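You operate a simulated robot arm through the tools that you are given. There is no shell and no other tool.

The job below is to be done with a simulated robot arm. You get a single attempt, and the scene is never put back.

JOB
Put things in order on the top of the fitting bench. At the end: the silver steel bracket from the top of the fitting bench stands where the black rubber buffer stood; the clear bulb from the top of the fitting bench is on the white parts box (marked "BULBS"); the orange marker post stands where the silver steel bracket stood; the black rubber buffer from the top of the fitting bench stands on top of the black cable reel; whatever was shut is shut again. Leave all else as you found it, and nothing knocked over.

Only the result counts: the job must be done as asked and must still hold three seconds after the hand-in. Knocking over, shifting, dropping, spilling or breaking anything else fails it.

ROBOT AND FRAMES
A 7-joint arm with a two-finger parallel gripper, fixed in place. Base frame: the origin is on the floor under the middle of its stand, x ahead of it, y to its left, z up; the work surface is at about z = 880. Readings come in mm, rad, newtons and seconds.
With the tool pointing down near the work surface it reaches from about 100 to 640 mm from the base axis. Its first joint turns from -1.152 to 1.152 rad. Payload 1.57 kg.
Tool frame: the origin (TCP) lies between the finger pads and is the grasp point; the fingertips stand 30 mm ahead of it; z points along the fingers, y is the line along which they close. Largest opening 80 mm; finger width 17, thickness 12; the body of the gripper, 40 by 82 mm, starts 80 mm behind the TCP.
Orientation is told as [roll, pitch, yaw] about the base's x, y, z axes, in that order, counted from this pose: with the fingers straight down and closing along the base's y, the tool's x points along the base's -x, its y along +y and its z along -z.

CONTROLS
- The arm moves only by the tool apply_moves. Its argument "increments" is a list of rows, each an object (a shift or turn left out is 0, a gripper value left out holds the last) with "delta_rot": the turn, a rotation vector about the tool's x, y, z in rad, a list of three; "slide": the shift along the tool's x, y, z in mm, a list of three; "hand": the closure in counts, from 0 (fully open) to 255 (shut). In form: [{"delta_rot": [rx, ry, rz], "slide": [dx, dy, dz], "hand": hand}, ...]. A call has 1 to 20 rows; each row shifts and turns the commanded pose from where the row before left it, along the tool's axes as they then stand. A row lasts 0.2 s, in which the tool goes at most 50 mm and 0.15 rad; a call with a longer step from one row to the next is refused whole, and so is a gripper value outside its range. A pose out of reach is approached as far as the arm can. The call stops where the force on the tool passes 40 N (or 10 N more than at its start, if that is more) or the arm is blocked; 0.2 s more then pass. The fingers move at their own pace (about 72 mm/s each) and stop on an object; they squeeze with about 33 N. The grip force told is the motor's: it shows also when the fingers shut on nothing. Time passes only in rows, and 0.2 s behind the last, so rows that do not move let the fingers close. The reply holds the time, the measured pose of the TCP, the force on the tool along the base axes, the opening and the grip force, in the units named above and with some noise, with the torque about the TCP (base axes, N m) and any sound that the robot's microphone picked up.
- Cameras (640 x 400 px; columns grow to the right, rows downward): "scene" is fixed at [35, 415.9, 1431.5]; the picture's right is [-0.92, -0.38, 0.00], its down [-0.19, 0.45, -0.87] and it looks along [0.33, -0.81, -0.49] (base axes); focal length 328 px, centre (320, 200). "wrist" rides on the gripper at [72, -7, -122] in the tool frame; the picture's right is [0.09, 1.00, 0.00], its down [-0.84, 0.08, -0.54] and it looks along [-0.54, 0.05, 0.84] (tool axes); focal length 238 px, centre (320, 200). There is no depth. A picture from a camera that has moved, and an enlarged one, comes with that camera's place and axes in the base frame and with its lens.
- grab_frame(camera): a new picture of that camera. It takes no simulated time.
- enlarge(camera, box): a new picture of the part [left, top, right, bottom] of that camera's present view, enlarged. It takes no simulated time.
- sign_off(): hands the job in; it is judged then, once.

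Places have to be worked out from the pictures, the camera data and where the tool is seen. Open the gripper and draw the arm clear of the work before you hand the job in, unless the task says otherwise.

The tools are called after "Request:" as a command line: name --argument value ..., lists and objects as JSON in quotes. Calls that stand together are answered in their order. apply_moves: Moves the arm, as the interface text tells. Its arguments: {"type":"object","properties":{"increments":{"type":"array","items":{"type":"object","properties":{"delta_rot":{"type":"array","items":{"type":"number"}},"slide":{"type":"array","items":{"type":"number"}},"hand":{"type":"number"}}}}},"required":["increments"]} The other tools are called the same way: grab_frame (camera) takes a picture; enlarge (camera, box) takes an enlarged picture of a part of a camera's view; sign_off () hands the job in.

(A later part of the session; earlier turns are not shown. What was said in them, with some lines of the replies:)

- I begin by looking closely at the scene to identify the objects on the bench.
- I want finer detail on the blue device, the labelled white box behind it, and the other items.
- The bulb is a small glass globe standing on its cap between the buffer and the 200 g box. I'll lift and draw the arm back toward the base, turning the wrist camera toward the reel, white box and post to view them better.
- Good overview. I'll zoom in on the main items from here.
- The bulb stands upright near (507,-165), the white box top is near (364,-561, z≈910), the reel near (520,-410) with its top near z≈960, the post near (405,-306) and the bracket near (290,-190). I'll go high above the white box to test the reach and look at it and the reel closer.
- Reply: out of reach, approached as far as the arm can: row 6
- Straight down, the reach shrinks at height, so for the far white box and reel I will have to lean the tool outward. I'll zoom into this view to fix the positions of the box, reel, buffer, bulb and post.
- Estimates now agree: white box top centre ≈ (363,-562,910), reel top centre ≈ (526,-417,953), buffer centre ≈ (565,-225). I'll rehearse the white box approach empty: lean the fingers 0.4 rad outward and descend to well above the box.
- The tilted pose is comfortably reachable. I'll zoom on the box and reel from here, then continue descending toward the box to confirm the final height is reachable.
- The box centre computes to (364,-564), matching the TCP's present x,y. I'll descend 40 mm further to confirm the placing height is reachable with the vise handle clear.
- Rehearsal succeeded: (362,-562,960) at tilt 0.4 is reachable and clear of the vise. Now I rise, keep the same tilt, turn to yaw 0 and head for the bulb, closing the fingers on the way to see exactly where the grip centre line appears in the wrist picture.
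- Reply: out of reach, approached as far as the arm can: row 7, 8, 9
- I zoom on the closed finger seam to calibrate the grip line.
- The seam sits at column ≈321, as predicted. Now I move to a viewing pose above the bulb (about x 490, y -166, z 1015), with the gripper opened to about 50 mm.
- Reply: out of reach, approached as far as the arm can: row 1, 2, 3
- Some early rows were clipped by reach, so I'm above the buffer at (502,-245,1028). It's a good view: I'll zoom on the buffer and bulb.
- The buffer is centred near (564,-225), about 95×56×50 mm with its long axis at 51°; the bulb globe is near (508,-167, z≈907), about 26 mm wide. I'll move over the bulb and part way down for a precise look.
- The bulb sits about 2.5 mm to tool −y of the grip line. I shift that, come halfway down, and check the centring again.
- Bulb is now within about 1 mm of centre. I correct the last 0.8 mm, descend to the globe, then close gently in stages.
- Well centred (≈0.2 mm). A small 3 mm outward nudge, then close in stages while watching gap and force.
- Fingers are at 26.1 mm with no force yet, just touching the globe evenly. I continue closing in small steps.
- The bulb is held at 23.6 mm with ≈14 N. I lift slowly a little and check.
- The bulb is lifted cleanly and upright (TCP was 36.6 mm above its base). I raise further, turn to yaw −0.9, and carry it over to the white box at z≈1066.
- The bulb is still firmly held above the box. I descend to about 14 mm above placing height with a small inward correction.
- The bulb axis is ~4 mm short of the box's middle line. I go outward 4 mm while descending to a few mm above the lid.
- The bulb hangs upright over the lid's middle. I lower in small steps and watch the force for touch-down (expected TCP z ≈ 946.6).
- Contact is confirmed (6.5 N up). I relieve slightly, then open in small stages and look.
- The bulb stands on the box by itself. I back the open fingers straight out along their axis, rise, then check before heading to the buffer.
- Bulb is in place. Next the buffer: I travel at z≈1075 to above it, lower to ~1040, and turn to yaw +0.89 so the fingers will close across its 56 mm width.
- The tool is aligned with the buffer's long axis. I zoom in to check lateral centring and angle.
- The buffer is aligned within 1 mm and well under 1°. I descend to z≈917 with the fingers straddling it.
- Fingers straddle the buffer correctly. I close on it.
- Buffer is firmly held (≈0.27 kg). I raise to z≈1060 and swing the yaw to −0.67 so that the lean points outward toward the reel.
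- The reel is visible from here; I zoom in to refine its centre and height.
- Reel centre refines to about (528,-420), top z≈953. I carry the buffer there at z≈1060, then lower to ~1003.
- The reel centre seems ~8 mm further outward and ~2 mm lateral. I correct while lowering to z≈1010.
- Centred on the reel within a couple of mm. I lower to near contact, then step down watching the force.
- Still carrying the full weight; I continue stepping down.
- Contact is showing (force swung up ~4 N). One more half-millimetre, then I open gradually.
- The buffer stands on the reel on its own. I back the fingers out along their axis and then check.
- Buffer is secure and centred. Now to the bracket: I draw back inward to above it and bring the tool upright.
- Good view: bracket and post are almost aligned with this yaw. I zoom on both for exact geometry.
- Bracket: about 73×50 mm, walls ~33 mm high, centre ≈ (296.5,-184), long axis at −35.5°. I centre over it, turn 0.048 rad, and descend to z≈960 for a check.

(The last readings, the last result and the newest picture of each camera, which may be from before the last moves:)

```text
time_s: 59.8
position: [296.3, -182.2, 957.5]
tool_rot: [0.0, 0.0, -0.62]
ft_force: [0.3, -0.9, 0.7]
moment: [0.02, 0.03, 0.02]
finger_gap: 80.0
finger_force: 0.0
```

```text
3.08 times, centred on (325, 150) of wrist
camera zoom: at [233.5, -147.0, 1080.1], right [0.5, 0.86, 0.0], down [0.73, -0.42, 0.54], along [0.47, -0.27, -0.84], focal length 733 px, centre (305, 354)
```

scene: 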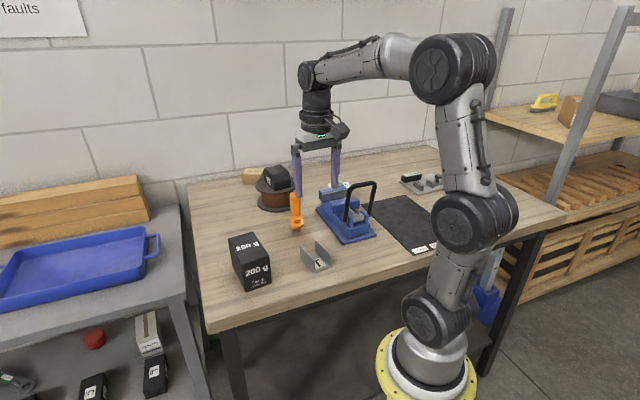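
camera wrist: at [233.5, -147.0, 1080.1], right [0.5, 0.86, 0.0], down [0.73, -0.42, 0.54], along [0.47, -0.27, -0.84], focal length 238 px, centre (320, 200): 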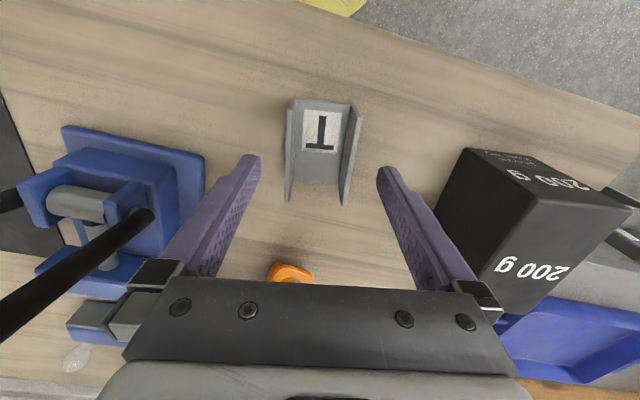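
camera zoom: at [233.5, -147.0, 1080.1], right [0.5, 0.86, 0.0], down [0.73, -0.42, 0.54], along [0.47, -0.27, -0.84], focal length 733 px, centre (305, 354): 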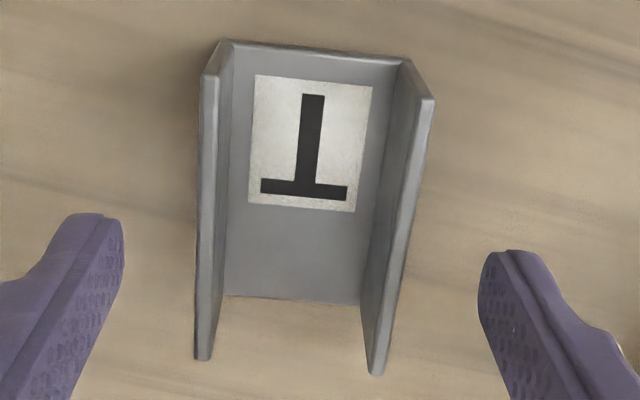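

Well aligned; a −0.7 mm lateral tweak and I descend to TCP z≈914.

Request:
apply_moves --increments '[{"slide": [-1.2, -0.7, 15]}, {"slide": [0, 0, 15]}, {"slide": [0, 0, 12.5]}, {"slide": [0, 0, 0]}]'

Request:
grab_frame --camera "wrist"

Request:
enlarge --camera "scene" --box '[270, 180, 370, 280]'

```text
time_s: 60.8
position: [297.9, -185.6, 915.9]
tool_rot: [0.0, 0.0, -0.618]
ft_force: [0.0, -0.3, 0.6]
moment: [0.03, 0.04, 0.0]
finger_gap: 79.9
finger_force: 0.0
```

```text
taken
camera wrist: at [235.3, -149.7, 1038.6], right [0.5, 0.86, 0.0], down [0.73, -0.42, 0.54], along [0.47, -0.27, -0.84], focal length 238 px, centre (320, 200)
```

wrist: 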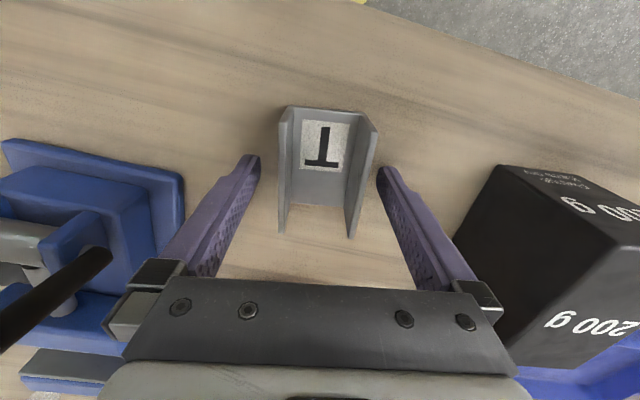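

```text
4.00 times, centred on (320, 230) of scene
camera zoom: at [35.0, 415.9, 1431.5], right [-0.92, -0.38, 0.0], down [-0.19, 0.45, -0.87], along [0.33, -0.81, -0.49], focal length 1312 px, centre (320, 80)
```

zoom: 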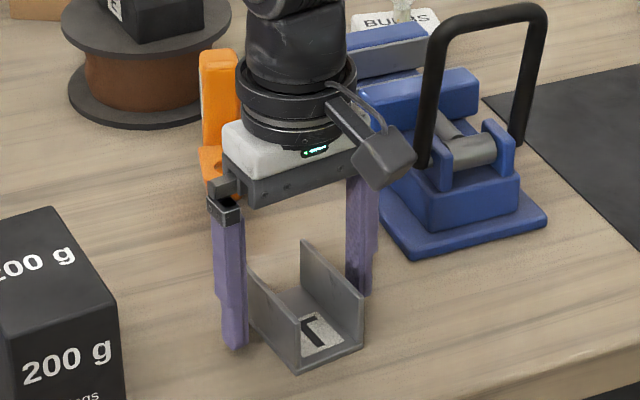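

Fingers straddle both walls with clear margins. I close on the bracket and lift slightly.

Request:
apply_moves --increments '[{"hand": 70}, {"hand": 85}, {"hand": 95}, {"hand": 110}, {"hand": 160}, {"hand": 220}, {"hand": 220}]'

Request:
apply_moves --increments '[{"slide": [0, 0, -5]}, {"slide": [0, 0, -10]}, {"slide": [0, 0, -20]}, {"slide": [0, 0, -25]}, {"slide": [0, 0, 0]}]'

Request:
grab_frame --camera "wrist"

Request:
enlarge --camera "scene" --box '[270, 150, 370, 280]'

```text
time_s: 62.4
position: [299.4, -184.9, 916.3]
tool_rot: [0.001, -0.001, -0.621]
ft_force: [0.3, 0.3, 0.5]
moment: [0.0, -0.01, 0.02]
finger_gap: 49.9
finger_force: 33.1
```

```text
time_s: 63.6
position: [297.3, -183.6, 975.7]
tool_rot: [0.0, 0.0, -0.619]
ft_force: [1.2, -0.1, -3.3]
moment: [-0.02, 0.0, -0.03]
finger_gap: 49.6
finger_force: 32.6
```

```text
taken
camera wrist: at [234.8, -149.3, 1098.1], right [0.5, 0.86, 0.0], down [0.73, -0.42, 0.54], along [0.47, -0.27, -0.84], focal length 238 px, centre (320, 200)
```

wrist: 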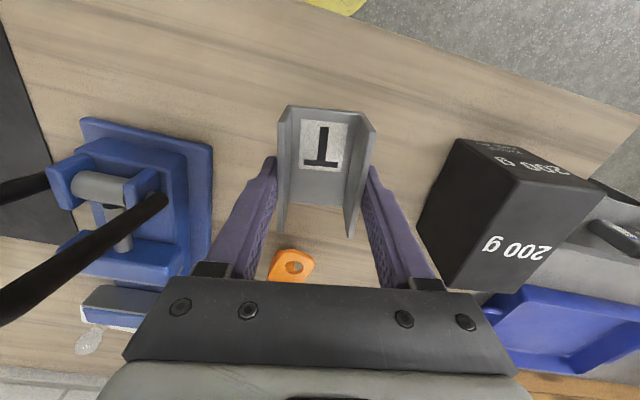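

```text
3.08 times, centred on (320, 215) of scene
camera zoom: at [35.1, 415.9, 1431.5], right [-0.92, -0.38, 0.0], down [-0.19, 0.45, -0.87], along [0.33, -0.81, -0.49], focal length 1009 px, centre (320, 154)
```

zoom: 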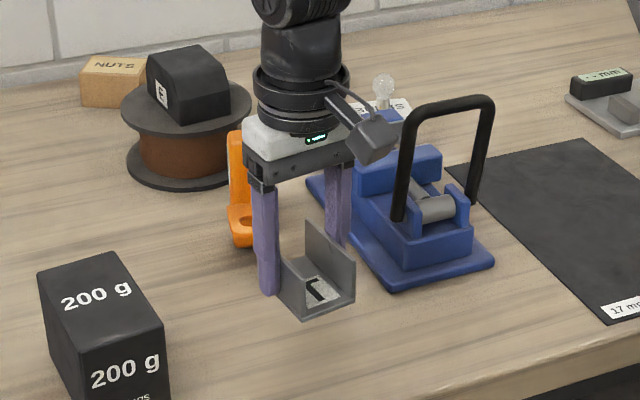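

Bracket is held well. I raise to z≈1015 and carry it to above the buffer's old spot (564,-225).

Request:
apply_moves --increments '[{"slide": [0, 0, -20]}, {"slide": [0, 0, -20]}, {"slide": [-20, 10.1, 0]}, {"slide": [-40.1, 20.3, 0]}, {"slide": [-40.1, 20.3, 0]}, {"slide": [-40.1, 20.3, 0]}, {"slide": [-40.1, 20.3, 0]}, {"slide": [-40.1, 20.3, 0]}, {"slide": [-20, 10.1, 0]}, {"slide": [0, 0, 0]}]'

Request:
grab_frame --camera "wrist"

Request:
grab_frame --camera "scene"

```text
time_s: 65.8
position: [563.0, -223.3, 1014.4]
tool_rot: [0.0, 0.002, -0.62]
ft_force: [-0.1, -0.7, -2.9]
moment: [0.01, -0.01, -0.02]
finger_gap: 49.9
finger_force: 32.9
```

```text
taken
camera wrist: at [500.9, -188.0, 1136.7], right [0.5, 0.86, 0.0], down [0.73, -0.42, 0.54], along [0.47, -0.27, -0.84], focal length 238 px, centre (320, 200)
```

wrist: 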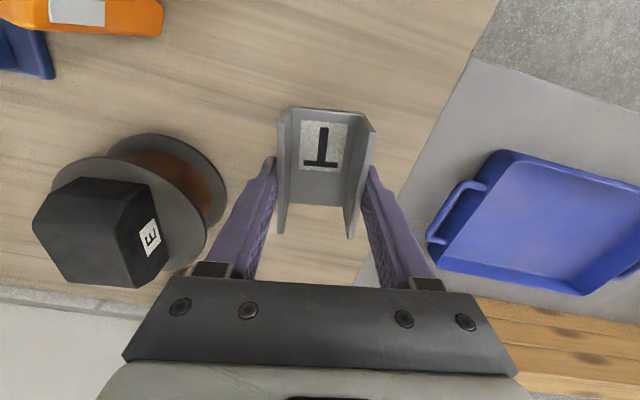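

```text
taken
```

scene: 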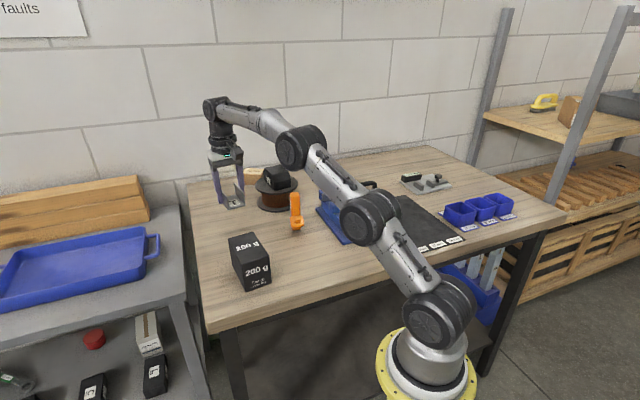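

At (563,-223). I make a small correction and lower to z≈930, then check.

Request:
apply_moves --increments '[{"slide": [-0.9, -0.4, 28]}, {"slide": [-0.9, -0.4, 28]}, {"slide": [0, 0, 26]}, {"slide": [0, 0, 0]}]'

Request:
grab_frame --camera "wrist"

Request:
enlarge --camera "scene" --box '[190, 120, 310, 260]'

```text
time_s: 66.8
position: [564.8, -227.5, 933.2]
tool_rot: [0.001, -0.001, -0.62]
ft_force: [0.5, 0.2, -3.4]
moment: [0.01, 0.01, -0.01]
finger_gap: 49.7
finger_force: 33.6
```

```text
taken
camera wrist: at [501.8, -192.2, 1055.3], right [0.5, 0.86, 0.0], down [0.73, -0.42, 0.54], along [0.47, -0.27, -0.84], focal length 238 px, centre (320, 200)
```

wrist: 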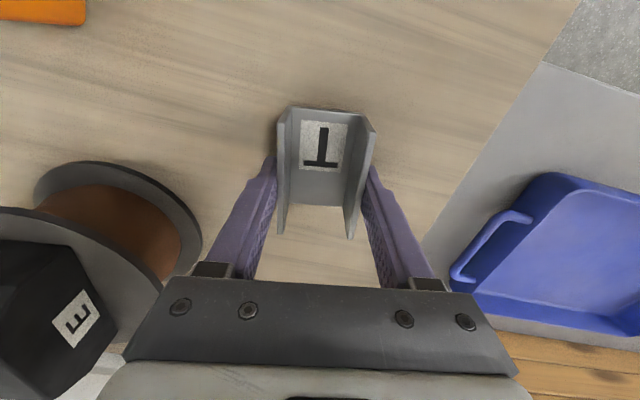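

```text
2.86 times, centred on (250, 190) of scene
camera zoom: at [35.1, 415.9, 1431.5], right [-0.92, -0.38, 0.0], down [-0.19, 0.45, -0.87], along [0.33, -0.81, -0.49], focal length 937 px, centre (520, 229)
```

zoom: 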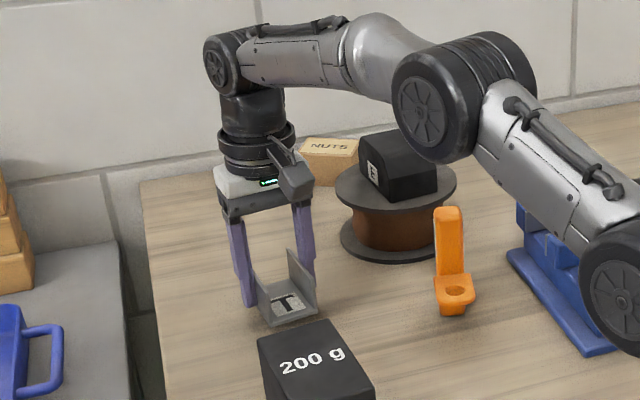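

All clear. I descend to just above contact and then step.

Request:
apply_moves --increments '[{"slide": [0, 0, 7]}, {"slide": [0, 0, 7]}, {"slide": [0, 0, 0]}]'

Request:
apply_moves --increments '[{"slide": [0, 0, 1]}, {"slide": [0, 0, 0]}]'

Request:
apply_moves --increments '[{"slide": [0, 0, 0.7]}, {"slide": [0, 0, 0]}]'

Request:
apply_moves --increments '[{"slide": [0, 0, 0.7]}, {"slide": [0, 0, 0]}]'

```text
time_s: 67.6
position: [565.0, -227.4, 918.6]
tool_rot: [-0.001, 0.0, -0.62]
ft_force: [-0.6, 0.0, -2.6]
moment: [0.0, 0.01, 0.03]
finger_gap: 49.9
finger_force: 32.6
```

```text
time_s: 68.2
position: [564.2, -227.9, 918.1]
tool_rot: [0.002, -0.001, -0.621]
ft_force: [1.3, -0.1, -2.7]
moment: [0.0, -0.04, 0.03]
finger_gap: 49.6
finger_force: 33.0
```

```text
time_s: 68.8
position: [564.9, -228.1, 917.1]
tool_rot: [0.002, 0.0, -0.62]
ft_force: [-0.3, 0.2, -2.8]
moment: [-0.05, -0.02, -0.01]
finger_gap: 49.5
finger_force: 32.8
```

```text
time_s: 69.4
position: [565.2, -226.9, 917.4]
tool_rot: [0.001, 0.0, -0.62]
ft_force: [0.2, -0.1, -3.6]
moment: [-0.02, 0.02, 0.04]
finger_gap: 49.8
finger_force: 33.4
```

Request:
apply_moves --increments '[{"slide": [1.6, 1.3, 0]}, {"slide": [0, 0, 0.7]}, {"slide": [0, 0, 0]}]'

Request:
apply_moves --increments '[{"slide": [0, 0, 0.6]}, {"slide": [0, 0, 0]}]'

Request:
apply_moves --increments '[{"slide": [0, 0, 0.6]}, {"slide": [0, 0, 0]}]'

```text
time_s: 70.2
position: [563.7, -226.4, 917.2]
tool_rot: [0.001, -0.001, -0.621]
ft_force: [-0.5, -0.3, -3.3]
moment: [0.0, 0.03, -0.02]
finger_gap: 49.7
finger_force: 33.3
```

```text
time_s: 70.8
position: [564.0, -226.3, 916.4]
tool_rot: [0.0, 0.001, -0.62]
ft_force: [0.4, -0.3, -2.4]
moment: [-0.06, -0.02, -0.03]
finger_gap: 49.6
finger_force: 33.0
```

```text
time_s: 71.4
position: [564.3, -225.1, 915.8]
tool_rot: [0.0, -0.001, -0.618]
ft_force: [-0.6, 0.9, 1.3]
moment: [0.03, 0.21, -0.04]
finger_gap: 49.9
finger_force: 33.1
```

Contact has begun (force up ~4 N). One last 0.4 mm, then release in stages.

Request:
apply_moves --increments '[{"slide": [0, 0, 0.4]}, {"slide": [0, 0, 0]}]'

Request:
apply_moves --increments '[{"hand": 105}, {"hand": 98}, {"hand": 94}, {"hand": 88}, {"hand": 75}, {"hand": 50}, {"hand": 20}, {"hand": 0}]'

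Request:
grab_frame --camera "wrist"

Request:
enlarge --camera "scene" --box '[190, 160, 310, 260]'

```text
time_s: 72.0
position: [564.3, -225.8, 916.9]
tool_rot: [-0.001, -0.001, -0.619]
ft_force: [0.2, 1.2, 7.7]
moment: [0.09, 0.38, -0.08]
finger_gap: 49.8
finger_force: 32.8
```

```text
time_s: 73.8
position: [562.7, -225.3, 915.0]
tool_rot: [0.0, 0.001, -0.619]
ft_force: [0.7, -0.5, 0.5]
moment: [0.0, 0.0, 0.03]
finger_gap: 80.1
finger_force: 0.1
```

```text
taken
camera wrist: at [500.8, -189.9, 1037.6], right [0.5, 0.86, 0.0], down [0.73, -0.42, 0.54], along [0.47, -0.27, -0.84], focal length 238 px, centre (320, 200)
```

wrist: 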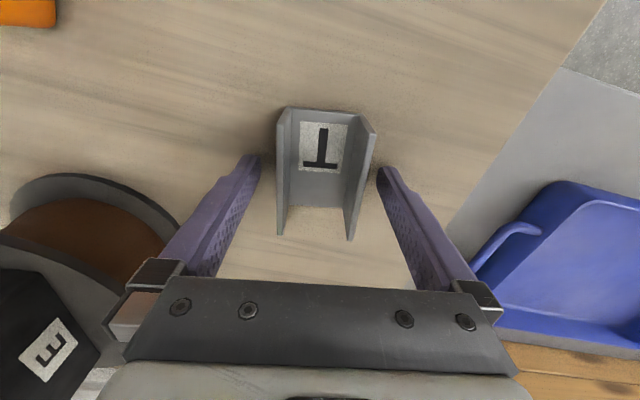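

```text
4.00 times, centred on (250, 210) of scene
camera zoom: at [35.0, 415.9, 1431.5], right [-0.92, -0.38, 0.0], down [-0.19, 0.45, -0.87], along [0.33, -0.81, -0.49], focal length 1312 px, centre (600, 160)
```

zoom: 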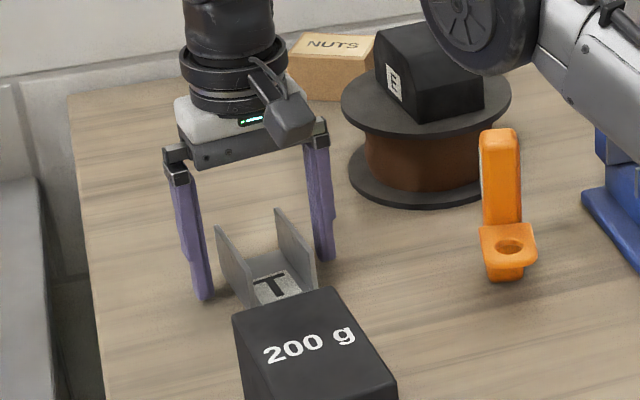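

Bracket is released and standing in the buffer's former spot. I rise straight up, then go to a viewing pose above the orange post with yaw ≈ −0.93.

Request:
apply_moves --increments '[{"slide": [0, 0, -15]}, {"slide": [0, 0, -30]}, {"slide": [0, 0, -35]}, {"slide": [0, 0, -35]}, {"slide": [16.5, -31.3, -13]}, {"slide": [16.5, -31.3, -13]}, {"slide": [16.5, -31.3, -13]}, {"slide": [16.5, -31.3, -13]}, {"slide": [16.5, -31.3, -13]}, {"delta_rot": [0, 0, 0.104]}, {"delta_rot": [0, 0, 0.104]}, {"delta_rot": [0, 0, 0.104]}, {"slide": [0, 0, 0]}]'

Request:
grab_frame --camera "wrist"

Request:
grab_frame --camera "scene"

```text
time_s: 76.6
position: [407.1, -305.6, 1095.7]
tool_rot: [-0.001, 0.0, -0.933]
ft_force: [0.3, 0.5, 0.9]
moment: [0.0, 0.01, 0.04]
finger_gap: 80.0
finger_force: 0.0
```

```text
taken
camera wrist: at [357.0, -251.7, 1217.2], right [0.74, 0.67, 0.0], down [0.56, -0.63, 0.54], along [0.36, -0.4, -0.84], focal length 238 px, centre (320, 200)
```

wrist: 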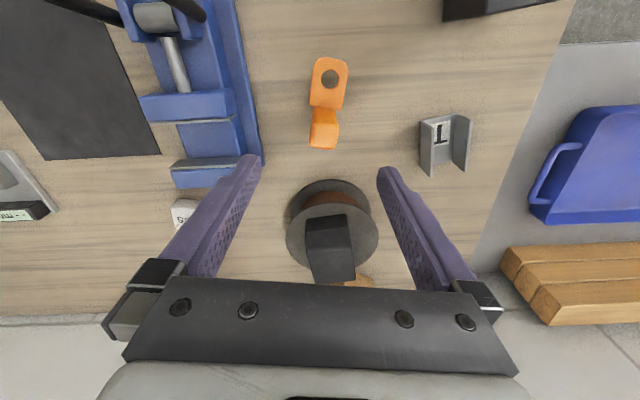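

```text
taken
```

scene: 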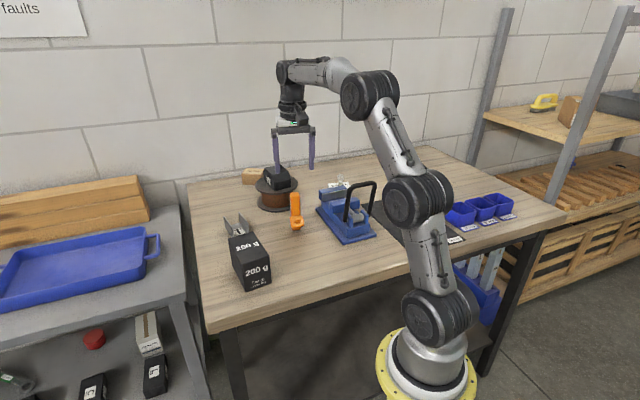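

Request:
enlarge --camera "wrist" --box '[290, 45, 370, 165]'

Request:
enlarge --camera "scene" --box '[270, 180, 325, 240]'

Request:
enlarge --camera "scene" --box '[210, 200, 290, 290]'

```text
3.33 times, centred on (330, 105) of wrist
camera zoom: at [357.0, -251.7, 1217.2], right [0.74, 0.67, 0.0], down [0.56, -0.63, 0.54], along [0.36, -0.4, -0.84], focal length 794 px, centre (287, 517)
```

zoom: 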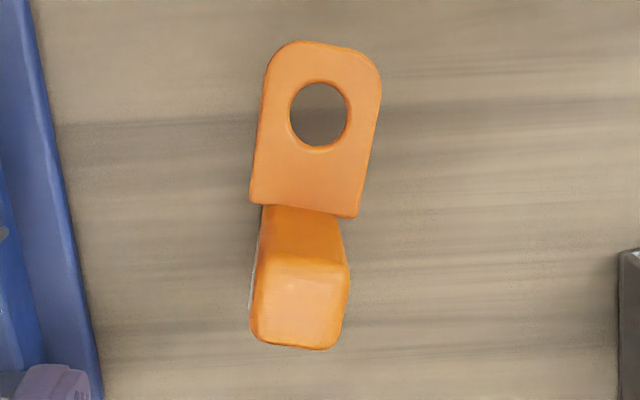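

```text
6.67 times, centred on (298, 210) of scene
camera zoom: at [35.0, 415.9, 1431.5], right [-0.92, -0.38, 0.0], down [-0.19, 0.45, -0.87], along [0.33, -0.81, -0.49], focal length 2186 px, centre (470, 133)
```

zoom: 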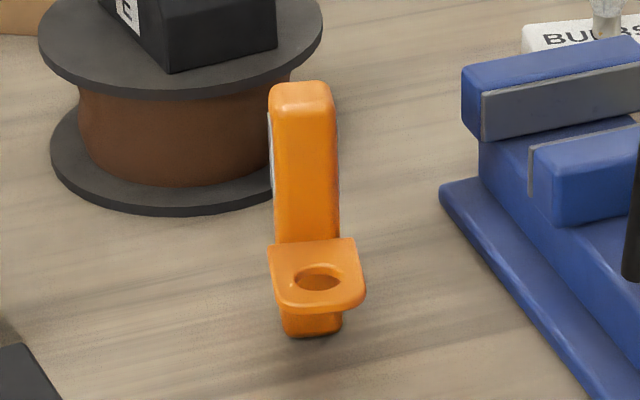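

```text
4.44 times, centred on (250, 245) of scene
camera zoom: at [35.0, 415.9, 1431.5], right [-0.92, -0.38, 0.0], down [-0.19, 0.45, -0.87], along [0.33, -0.81, -0.49], focal length 1457 px, centre (631, 0)
```

zoom: 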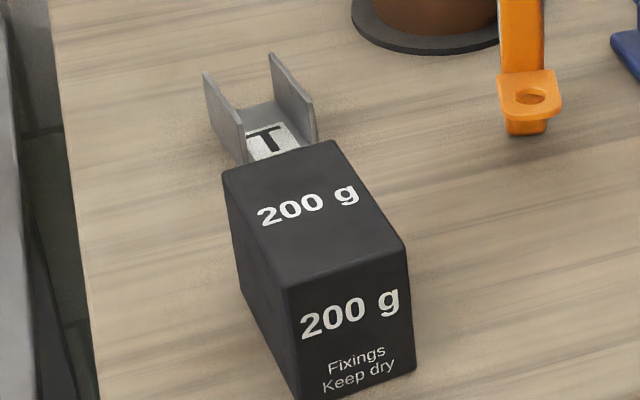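

The post top (≈24×24 mm) lies about 2.6 mm to tool +y and aligned within ~0.03 rad; the ring tab is on the near side at z≈925. I centre, part-close to ~52 mm, and descend to z≈1000 for a check.

Request:
apply_moves --increments '[{"slide": [0, 2.6, 0], "hand": 90}, {"slide": [0, 0, 30]}, {"slide": [0, 0, 30]}, {"slide": [0, 0, 30]}, {"slide": [0, 0, 0]}]'

Request:
grab_frame --camera "wrist"

Request:
enlarge --camera "wrist" --box '[265, 70, 385, 220]'

Request:
enlarge --camera "scene" --box '[260, 120, 350, 240]'

```text
time_s: 77.8
position: [407.0, -301.8, 1006.9]
tool_rot: [0.0, -0.001, -0.932]
ft_force: [0.1, -0.2, 0.4]
moment: [0.01, 0.0, -0.02]
finger_gap: 51.9
finger_force: 0.0
```

```text
taken
camera wrist: at [358.7, -248.8, 1128.5], right [0.74, 0.67, 0.0], down [0.56, -0.62, 0.54], along [0.36, -0.4, -0.84], focal length 238 px, centre (320, 200)
```

wrist: 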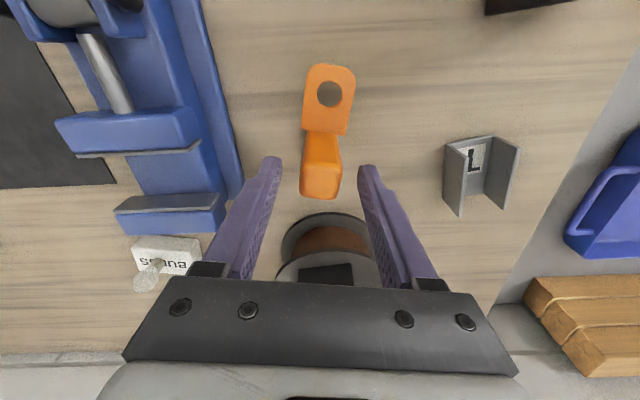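

```text
2.67 times, centred on (325, 145) of wrist
camera zoom: at [358.7, -248.8, 1128.5], right [0.74, 0.67, 0.0], down [0.56, -0.62, 0.54], along [0.36, -0.4, -0.84], focal length 636 px, centre (307, 347)
```

zoom: 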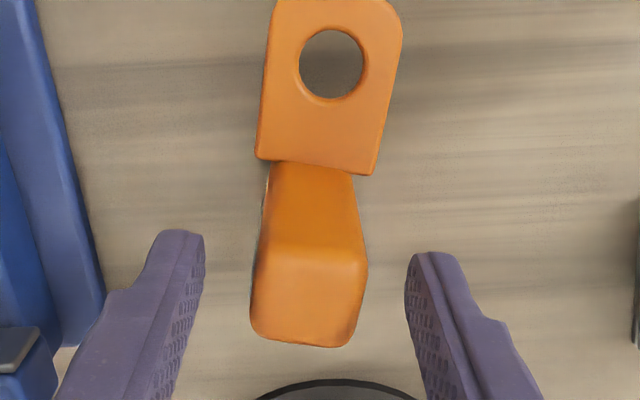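

```text
3.33 times, centred on (305, 180) of scene
camera zoom: at [35.0, 415.9, 1431.5], right [-0.92, -0.38, 0.0], down [-0.19, 0.45, -0.87], along [0.33, -0.81, -0.49], focal length 1093 px, centre (370, 267)
```

zoom: 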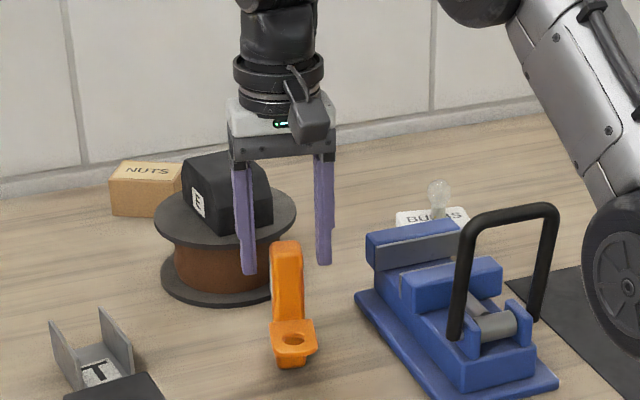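

Centred within 0.3 mm. I nudge 2.5 mm outward, turn 0.03 rad, descend to z≈966 and close on the post.

Request:
apply_moves --increments '[{"slide": [-2.5, 0, 0]}, {"delta_rot": [0, 0, 0.03]}, {"slide": [0, 0, 14]}, {"slide": [0, 0, 14]}, {"slide": [0, 0, 13]}, {"slide": [0, 0, 0]}]'

Request:
enlarge --camera "scene" --box '[260, 140, 350, 240]'

Request:
grab_frame --camera "wrist"

```text
time_s: 79.2
position: [409.2, -304.7, 964.2]
tool_rot: [0.0, -0.001, -0.962]
ft_force: [-0.1, -0.5, -1.0]
moment: [-0.01, -0.01, 0.01]
finger_gap: 51.7
finger_force: 0.0
```

```text
4.00 times, centred on (305, 190) of scene
camera zoom: at [35.0, 415.9, 1431.5], right [-0.92, -0.38, 0.0], down [-0.19, 0.45, -0.87], along [0.33, -0.81, -0.49], focal length 1312 px, centre (380, 240)
```

zoom: 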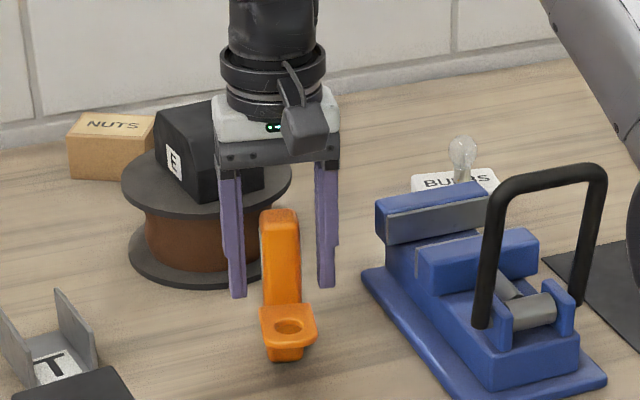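

```text
taken
camera wrist: at [361.9, -250.7, 1085.7], right [0.76, 0.65, 0.0], down [0.54, -0.64, 0.54], along [0.35, -0.41, -0.84], focal length 238 px, centre (320, 200)
```

wrist: 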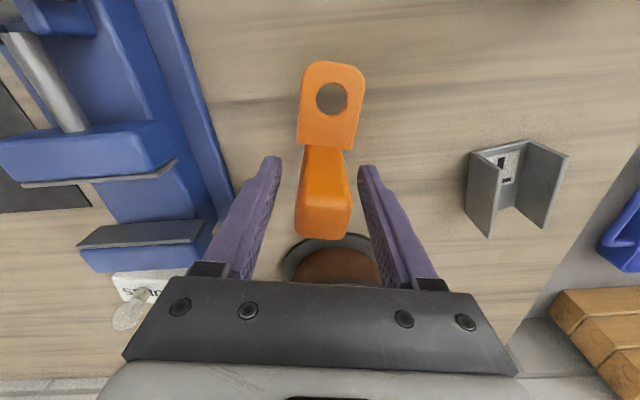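

The post is between the pads, with the tips above the ring tab. I close gradually.

Request:
apply_moves --increments '[{"hand": 150}, {"hand": 163}, {"hand": 170}, {"hand": 176}, {"hand": 182}, {"hand": 200}, {"hand": 255}, {"hand": 255}]'

Request:
apply_moves --increments '[{"slide": [0, 0, -5]}, {"slide": [0, 0, -10]}, {"slide": [0, 0, -15]}, {"slide": [0, 0, 0]}]'

Request:
enlarge --camera "scene" --box '[260, 120, 350, 240]'

Request:
grab_frame --camera "wrist"

```text
time_s: 81.0
position: [409.2, -304.7, 964.2]
tool_rot: [0.0, 0.001, -0.961]
ft_force: [0.9, 1.6, 1.6]
moment: [0.11, -0.01, 0.0]
finger_gap: 26.9
finger_force: 32.8
```

```text
time_s: 82.0
position: [409.1, -304.8, 996.1]
tool_rot: [0.0, 0.001, -0.962]
ft_force: [0.6, -0.9, -3.4]
moment: [-0.05, -0.02, -0.03]
finger_gap: 26.8
finger_force: 33.0
```

```text
3.33 times, centred on (305, 180) of scene
camera zoom: at [35.1, 415.9, 1431.5], right [-0.92, -0.38, 0.0], down [-0.19, 0.45, -0.87], along [0.33, -0.81, -0.49], focal length 1093 px, centre (370, 267)
```

zoom: 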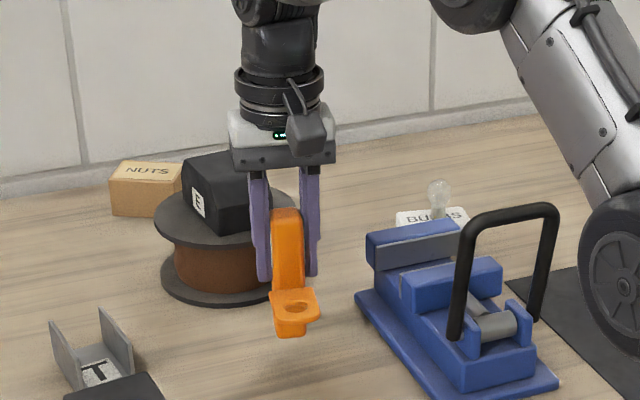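

```text
taken
camera wrist: at [362.2, -251.1, 1117.1], right [0.76, 0.65, 0.0], down [0.54, -0.64, 0.54], along [0.35, -0.41, -0.84], focal length 238 px, centre (320, 200)
```

wrist: 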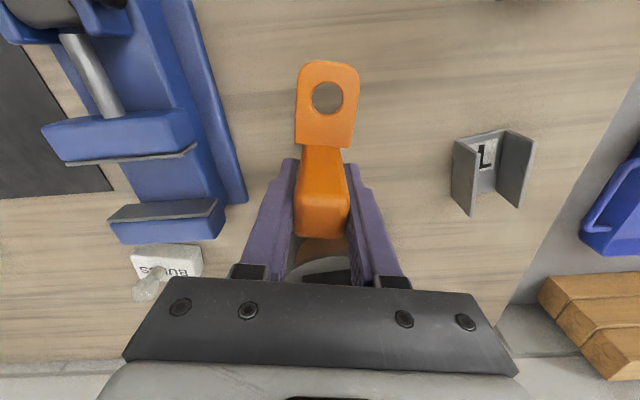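

The post is lifted cleanly (on the bench the TCP was at z≈964.5). I raise a bit and carry it, orientation unchanged, to the bracket's old spot near (298,-186).

Request:
apply_moves --increments '[{"slide": [0, 0, -16]}, {"slide": [16, -2.3, 0]}, {"slide": [36, -5.2, 0]}, {"slide": [36, -5.2, 0]}, {"slide": [36, -5.2, 0]}, {"slide": [34.5, -4.8, 0]}, {"slide": [0, 0, 0]}]'

Request:
grab_frame --camera "wrist"

Request:
grab_frame --camera "scene"

```text
time_s: 83.6
position: [300.4, -189.3, 1010.0]
tool_rot: [0.001, 0.001, -0.961]
ft_force: [1.4, 0.3, -3.1]
moment: [-0.02, -0.04, 0.0]
finger_gap: 27.0
finger_force: 32.8
```

```text
taken
camera wrist: at [252.8, -134.5, 1132.0], right [0.76, 0.65, 0.0], down [0.54, -0.64, 0.54], along [0.35, -0.41, -0.84], focal length 238 px, centre (320, 200)
```

wrist: 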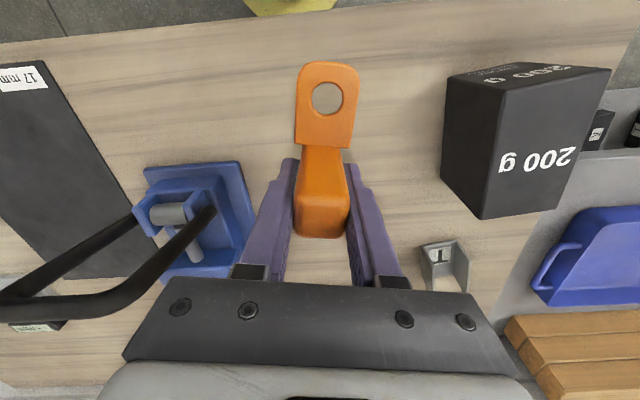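

```text
taken
```

scene: 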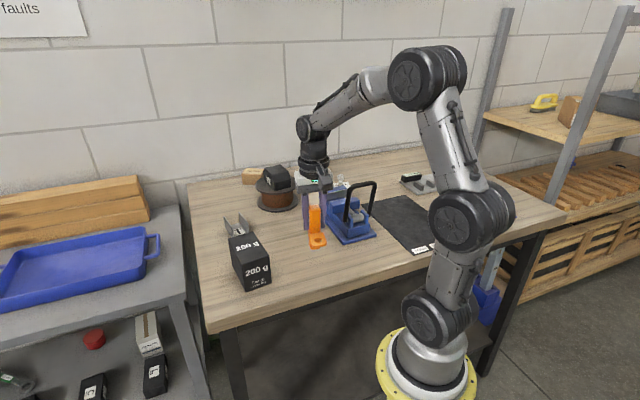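

Nearly on target. Small correction, lower to z≈969, then step to contact.

Request:
apply_moves --increments '[{"slide": [2.2, 0.5, 0]}, {"slide": [0, 0, 14]}, {"slide": [0, 0, 14]}, {"slide": [0, 0, 13]}, {"slide": [0, 0, 0]}]'

Request:
enlarge --camera "scene" --box '[270, 150, 390, 280]'

Request:
grab_frame --camera "wrist"

```text
time_s: 84.8
position: [300.4, -184.9, 969.9]
tool_rot: [-0.001, 0.0, -0.962]
ft_force: [-0.3, -0.4, -3.7]
moment: [-0.02, 0.03, 0.0]
finger_gap: 26.9
finger_force: 33.5
```

```text
3.08 times, centred on (330, 215) of scene
camera zoom: at [35.1, 415.9, 1431.5], right [-0.92, -0.38, 0.0], down [-0.19, 0.45, -0.87], along [0.33, -0.81, -0.49], focal length 1009 px, centre (289, 154)
```

zoom: 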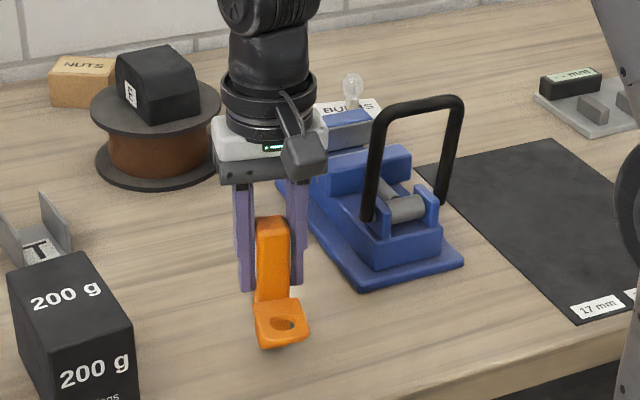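

```text
taken
camera wrist: at [252.1, -131.0, 1091.7], right [0.76, 0.65, 0.0], down [0.54, -0.64, 0.54], along [0.35, -0.41, -0.84], focal length 238 px, centre (320, 200)
```

wrist: 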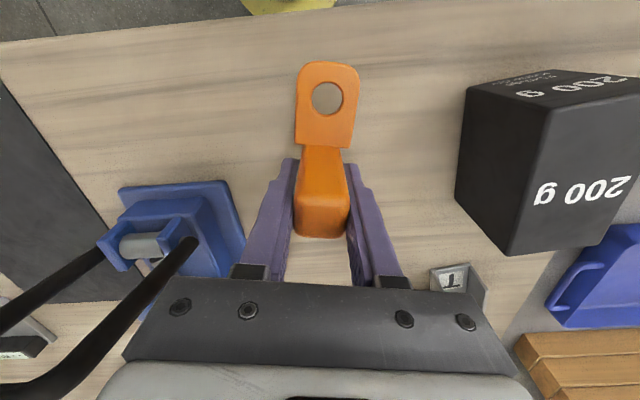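

Request:
enlarge --camera "scene" --box '[295, 210, 345, 270]'

Request:
enlarge --camera "wrist" --box '[265, 50, 385, 250]'

```text
6.67 times, centred on (320, 240) of scene
camera zoom: at [35.1, 415.9, 1431.5], right [-0.92, -0.38, 0.0], down [-0.19, 0.45, -0.87], along [0.33, -0.81, -0.49], focal length 2186 px, centre (320, -67)
```

zoom: 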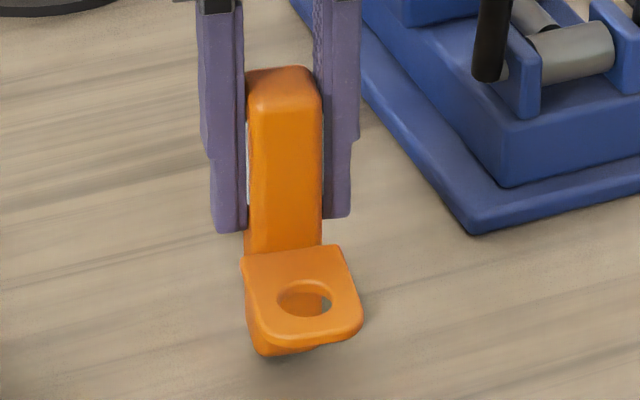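

```text
2.00 times, centred on (325, 150) of wrist
camera zoom: at [252.1, -131.0, 1091.7], right [0.76, 0.65, 0.0], down [0.54, -0.64, 0.54], along [0.35, -0.41, -0.84], focal length 477 px, centre (310, 300)
```

zoom: 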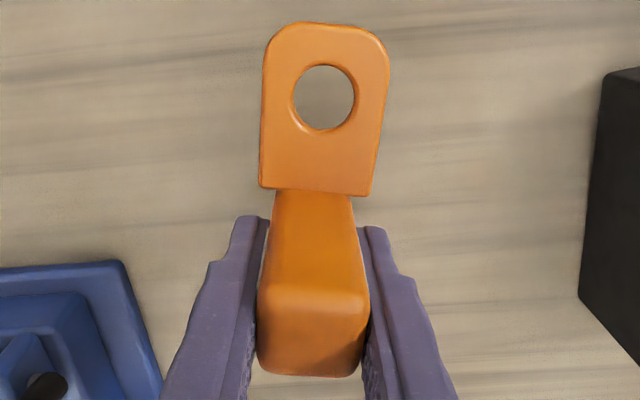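

The post hangs vertical. I step down to contact.

Request:
apply_moves --increments '[{"slide": [0, 0, 2]}, {"slide": [0, 0, 0]}]'

Request:
apply_moves --increments '[{"slide": [0, 0, 1]}, {"slide": [0, 0, 0]}]'

Request:
apply_moves --increments '[{"slide": [0, 0, 0.7]}, {"slide": [0, 0, 0]}]'

Request:
apply_moves --increments '[{"slide": [0, 0, 0.7]}, {"slide": [0, 0, 0]}]'

```text
time_s: 85.4
position: [299.5, -184.9, 967.5]
tool_rot: [0.0, 0.0, -0.961]
ft_force: [0.4, 0.0, -3.7]
moment: [-0.02, 0.04, 0.01]
finger_gap: 26.5
finger_force: 33.5
```

```text
time_s: 86.0
position: [297.9, -186.3, 966.2]
tool_rot: [-0.001, 0.001, -0.962]
ft_force: [0.5, -0.6, -2.7]
moment: [0.0, -0.06, 0.01]
finger_gap: 26.7
finger_force: 33.0
```

```text
time_s: 86.6
position: [299.1, -185.1, 965.9]
tool_rot: [0.001, 0.0, -0.961]
ft_force: [0.8, 0.3, -3.4]
moment: [-0.05, 0.02, -0.02]
finger_gap: 26.7
finger_force: 32.2
```

```text
time_s: 87.2
position: [299.6, -185.1, 964.5]
tool_rot: [-0.002, 0.0, -0.961]
ft_force: [-0.5, -0.1, -3.3]
moment: [0.0, -0.02, 0.03]
finger_gap: 26.9
finger_force: 32.4
```

Request:
apply_moves --increments '[{"slide": [0, 0, 0.6]}, {"slide": [0, 0, 0]}]'

Request:
apply_moves --increments '[{"slide": [0, 0, 0.5]}, {"slide": [0, 0, 0]}]'

Request:
apply_moves --increments '[{"slide": [0, 0, 0.5]}, {"slide": [0, 0, 0]}]'

```text
time_s: 87.8
position: [300.1, -185.2, 964.5]
tool_rot: [0.0, 0.001, -0.962]
ft_force: [0.0, -0.3, -3.0]
moment: [-0.02, -0.03, 0.01]
finger_gap: 27.0
finger_force: 33.0
```

```text
time_s: 88.4
position: [299.2, -186.3, 963.8]
tool_rot: [0.0, 0.0, -0.962]
ft_force: [0.6, 0.3, -3.6]
moment: [-0.04, -0.02, 0.02]
finger_gap: 26.6
finger_force: 33.0
```

```text
time_s: 89.0
position: [299.0, -186.6, 964.1]
tool_rot: [-0.002, 0.0, -0.961]
ft_force: [-4.0, 0.4, 6.1]
moment: [0.07, 0.38, 0.0]
finger_gap: 26.8
finger_force: 32.8
```

Touch-down confirmed. I relieve slightly and open gradually.

Request:
apply_moves --increments '[{"slide": [0, 0, -0.25]}, {"hand": 178}, {"hand": 172}, {"hand": 168}, {"hand": 164}, {"hand": 158}, {"hand": 145}, {"hand": 120}, {"hand": 95}, {"hand": 95}]'

Request:
grab_frame --camera "wrist"

Request:
enlarge --camera "scene" --box '[285, 190, 355, 270]'

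```text
time_s: 91.2
position: [300.3, -186.2, 964.3]
tool_rot: [0.0, 0.0, -0.961]
ft_force: [0.1, -0.9, -0.7]
moment: [-0.01, 0.0, -0.02]
finger_gap: 50.1
finger_force: 0.0
```

```text
taken
camera wrist: at [253.0, -131.9, 1086.0], right [0.76, 0.65, 0.0], down [0.54, -0.64, 0.54], along [0.35, -0.41, -0.84], focal length 238 px, centre (320, 200)
```

wrist: 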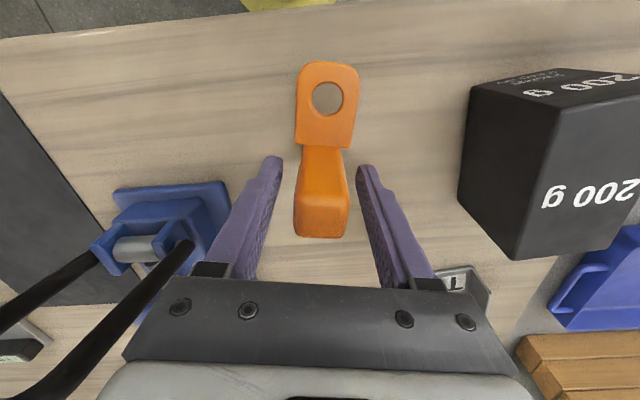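

```text
5.00 times, centred on (320, 230) of scene
camera zoom: at [35.0, 415.9, 1431.5], right [-0.92, -0.38, 0.0], down [-0.19, 0.45, -0.87], along [0.33, -0.81, -0.49], focal length 1640 px, centre (320, 50)
```

zoom: 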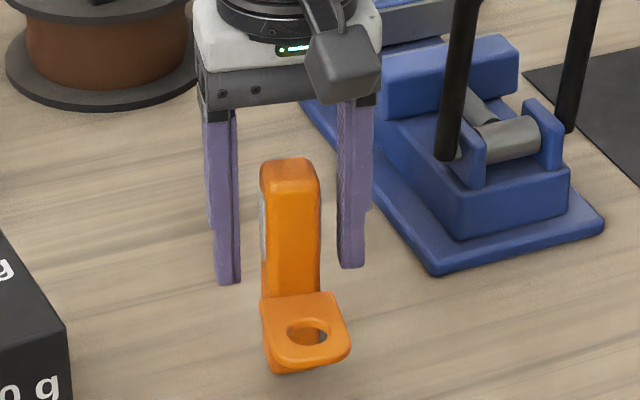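

The post stands on its own. I rise straight up, well clear, and then inspect everything.

Request:
apply_moves --increments '[{"slide": [0, 0, -12]}, {"slide": [0, 0, -30]}, {"slide": [0, 0, -40]}, {"slide": [0, 0, -45]}, {"slide": [0, 0, -45]}, {"slide": [0, 0, -45]}, {"slide": [30, 0, -25]}, {"slide": [30, 0, 0]}, {"slide": [0, 0, 0], "hand": 0}]'

Request:
grab_frame --camera "wrist"

Request:
grab_frame --camera "scene"

```text
time_s: 93.2
position: [264.7, -135.7, 1206.4]
tool_rot: [0.0, -0.001, -0.962]
ft_force: [-0.4, 0.0, 1.4]
moment: [-0.01, -0.01, -0.01]
finger_gap: 80.2
finger_force: 0.1
```

```text
taken
camera wrist: at [218.2, -81.4, 1329.1], right [0.76, 0.65, 0.0], down [0.54, -0.64, 0.54], along [0.35, -0.41, -0.84], focal length 238 px, centre (320, 200)
```

wrist: 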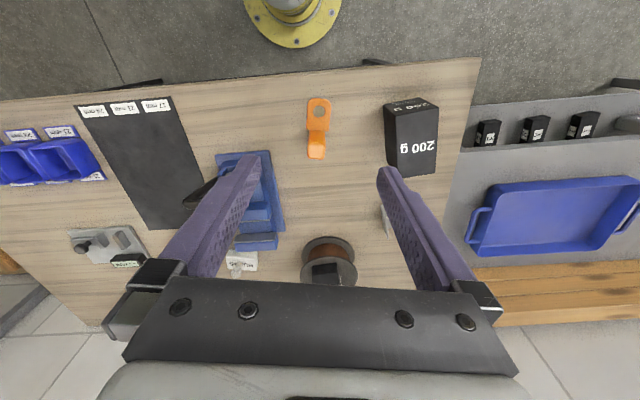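

```text
taken
```

scene: 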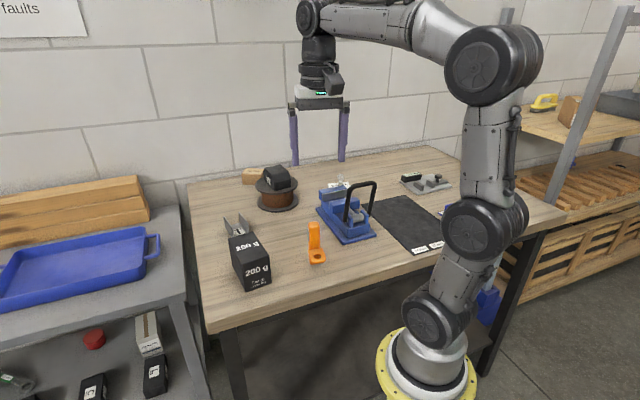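

Let me zoom on each placed item for a final verification.

Request:
enlarge --camera "scene" --box '[215, 155, 385, 295]'

Request:
enlarge --camera "scene" --box '[315, 170, 365, 210]'

Request:
enlarge --camera "wrist" --box '[200, 80, 400, 290]'

Request:
enlarge --camera "scene" --box '[290, 210, 350, 270]'

```text
2.86 times, centred on (300, 225) of scene
camera zoom: at [35.0, 415.9, 1431.5], right [-0.92, -0.38, 0.0], down [-0.19, 0.45, -0.87], along [0.33, -0.81, -0.49], focal length 937 px, centre (377, 129)
```

zoom: 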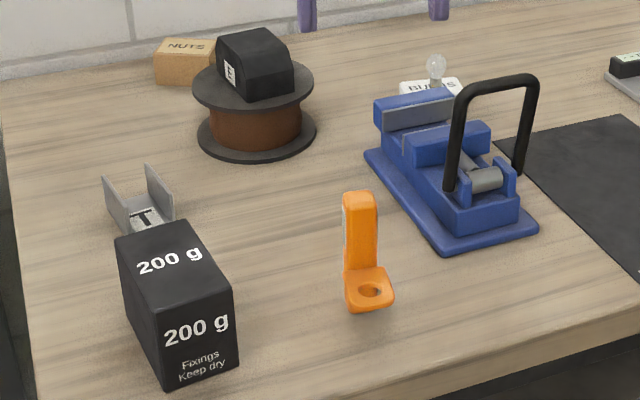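

```text
10.00 times, centred on (340, 190) of scene
camera zoom: at [35.0, 415.9, 1431.5], right [-0.92, -0.38, 0.0], down [-0.19, 0.45, -0.87], along [0.33, -0.81, -0.49], focal length 3279 px, centre (120, 300)
```

zoom: 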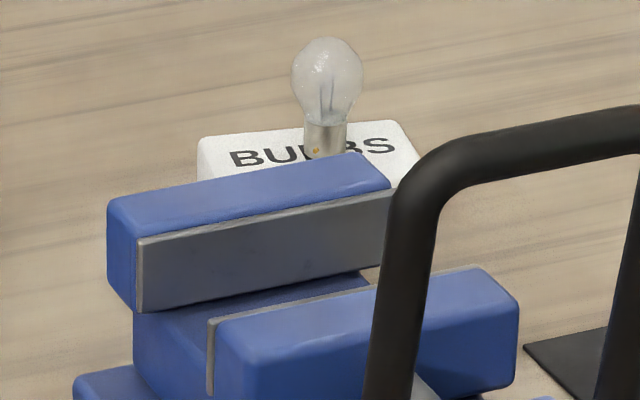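

```text
1.90 times, centred on (300, 185) of wrist
camera zoom: at [218.2, -81.4, 1329.1], right [0.76, 0.65, 0.0], down [0.54, -0.64, 0.54], along [0.35, -0.41, -0.84], focal length 454 px, centre (358, 229)
```

zoom: 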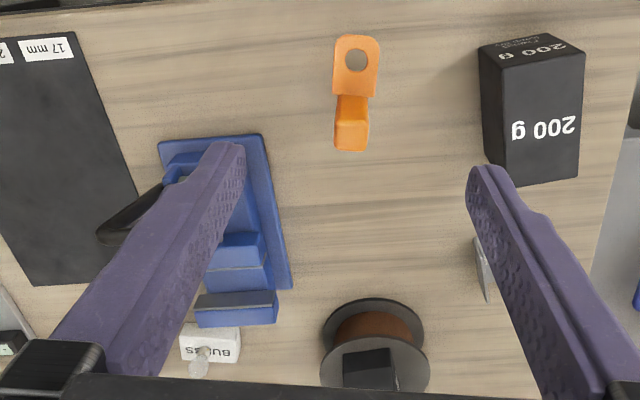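

```text
6.67 times, centred on (320, 240) of scene
camera zoom: at [35.0, 415.9, 1431.5], right [-0.92, -0.38, 0.0], down [-0.19, 0.45, -0.87], along [0.33, -0.81, -0.49], focal length 2186 px, centre (320, -67)
```

zoom: 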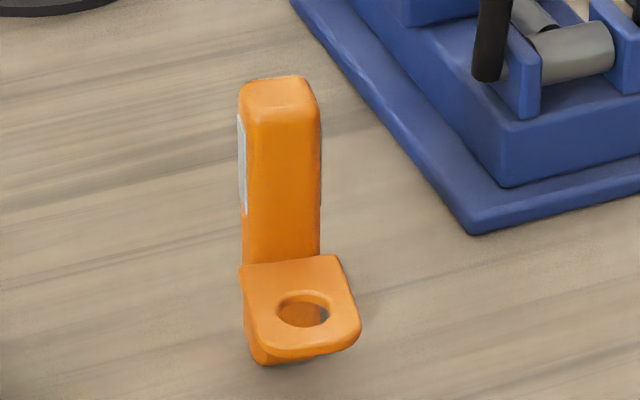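

All four items are in place and upright: bulb on the BULBS box, buffer on the reel, bracket in the buffer's old spot, post in the bracket's old spot. The vise, mat, 200 g box and the rest look unchanged, and nothing was opened. I let a second pass with the open gripper clear to confirm nothing moves.

Request:
apply_moves --increments '[{"slide": [0, 0, 0]}, {"slide": [0, 0, 0]}, {"slide": [0, 0, 0]}, {"slide": [0, 0, 0]}, {"slide": [0, 0, 0]}]'

Request:
enlarge --camera "scene" --box '[180, 140, 400, 300]'

```text
time_s: 94.4
position: [265.4, -135.5, 1207.9]
tool_rot: [0.0, 0.001, -0.961]
ft_force: [-0.6, 0.1, 0.3]
moment: [0.0, -0.01, 0.05]
finger_gap: 80.1
finger_force: 0.1
```

```text
2.50 times, centred on (290, 220) of scene
camera zoom: at [35.0, 415.9, 1431.5], right [-0.92, -0.38, 0.0], down [-0.19, 0.45, -0.87], along [0.33, -0.81, -0.49], focal length 820 px, centre (395, 150)
```

zoom: 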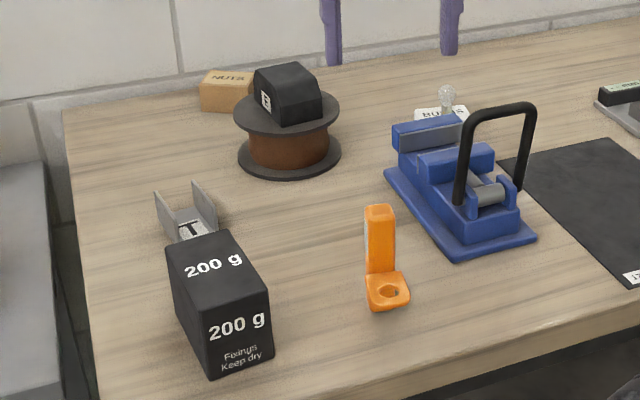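

Everything is stable, in its requested place, and the rest matches the first picture. I hand the job in.

Request:
sign_off

```text
The job is handed in.
```

The job is done and handed in. The pictures just before hand-in showed everything standing upright and still, but I have not seen the verdict.

- **Clear bulb:** it stands on the white box marked "BULBS", near the middle of the lid.
- **Black rubber buffer:** it stands on top of the black cable reel, centred to within a few millimetres by my estimate.
- **Silver steel bracket:** it stands where the buffer stood, at about (564, -225) mm. I kept the bracket's own orientation, not the buffer's.
- **Orange marker post:** it stands about 3 mm from where the bracket's centre was, at about (299, -186) mm, with its ring tab facing the same way as before.

Nothing needed to be opened, so there was nothing to shut again. The vise, the 200 g box and the other things on the bench look the same as in the first picture. The gripper is open and the arm is raised clear of the bench.
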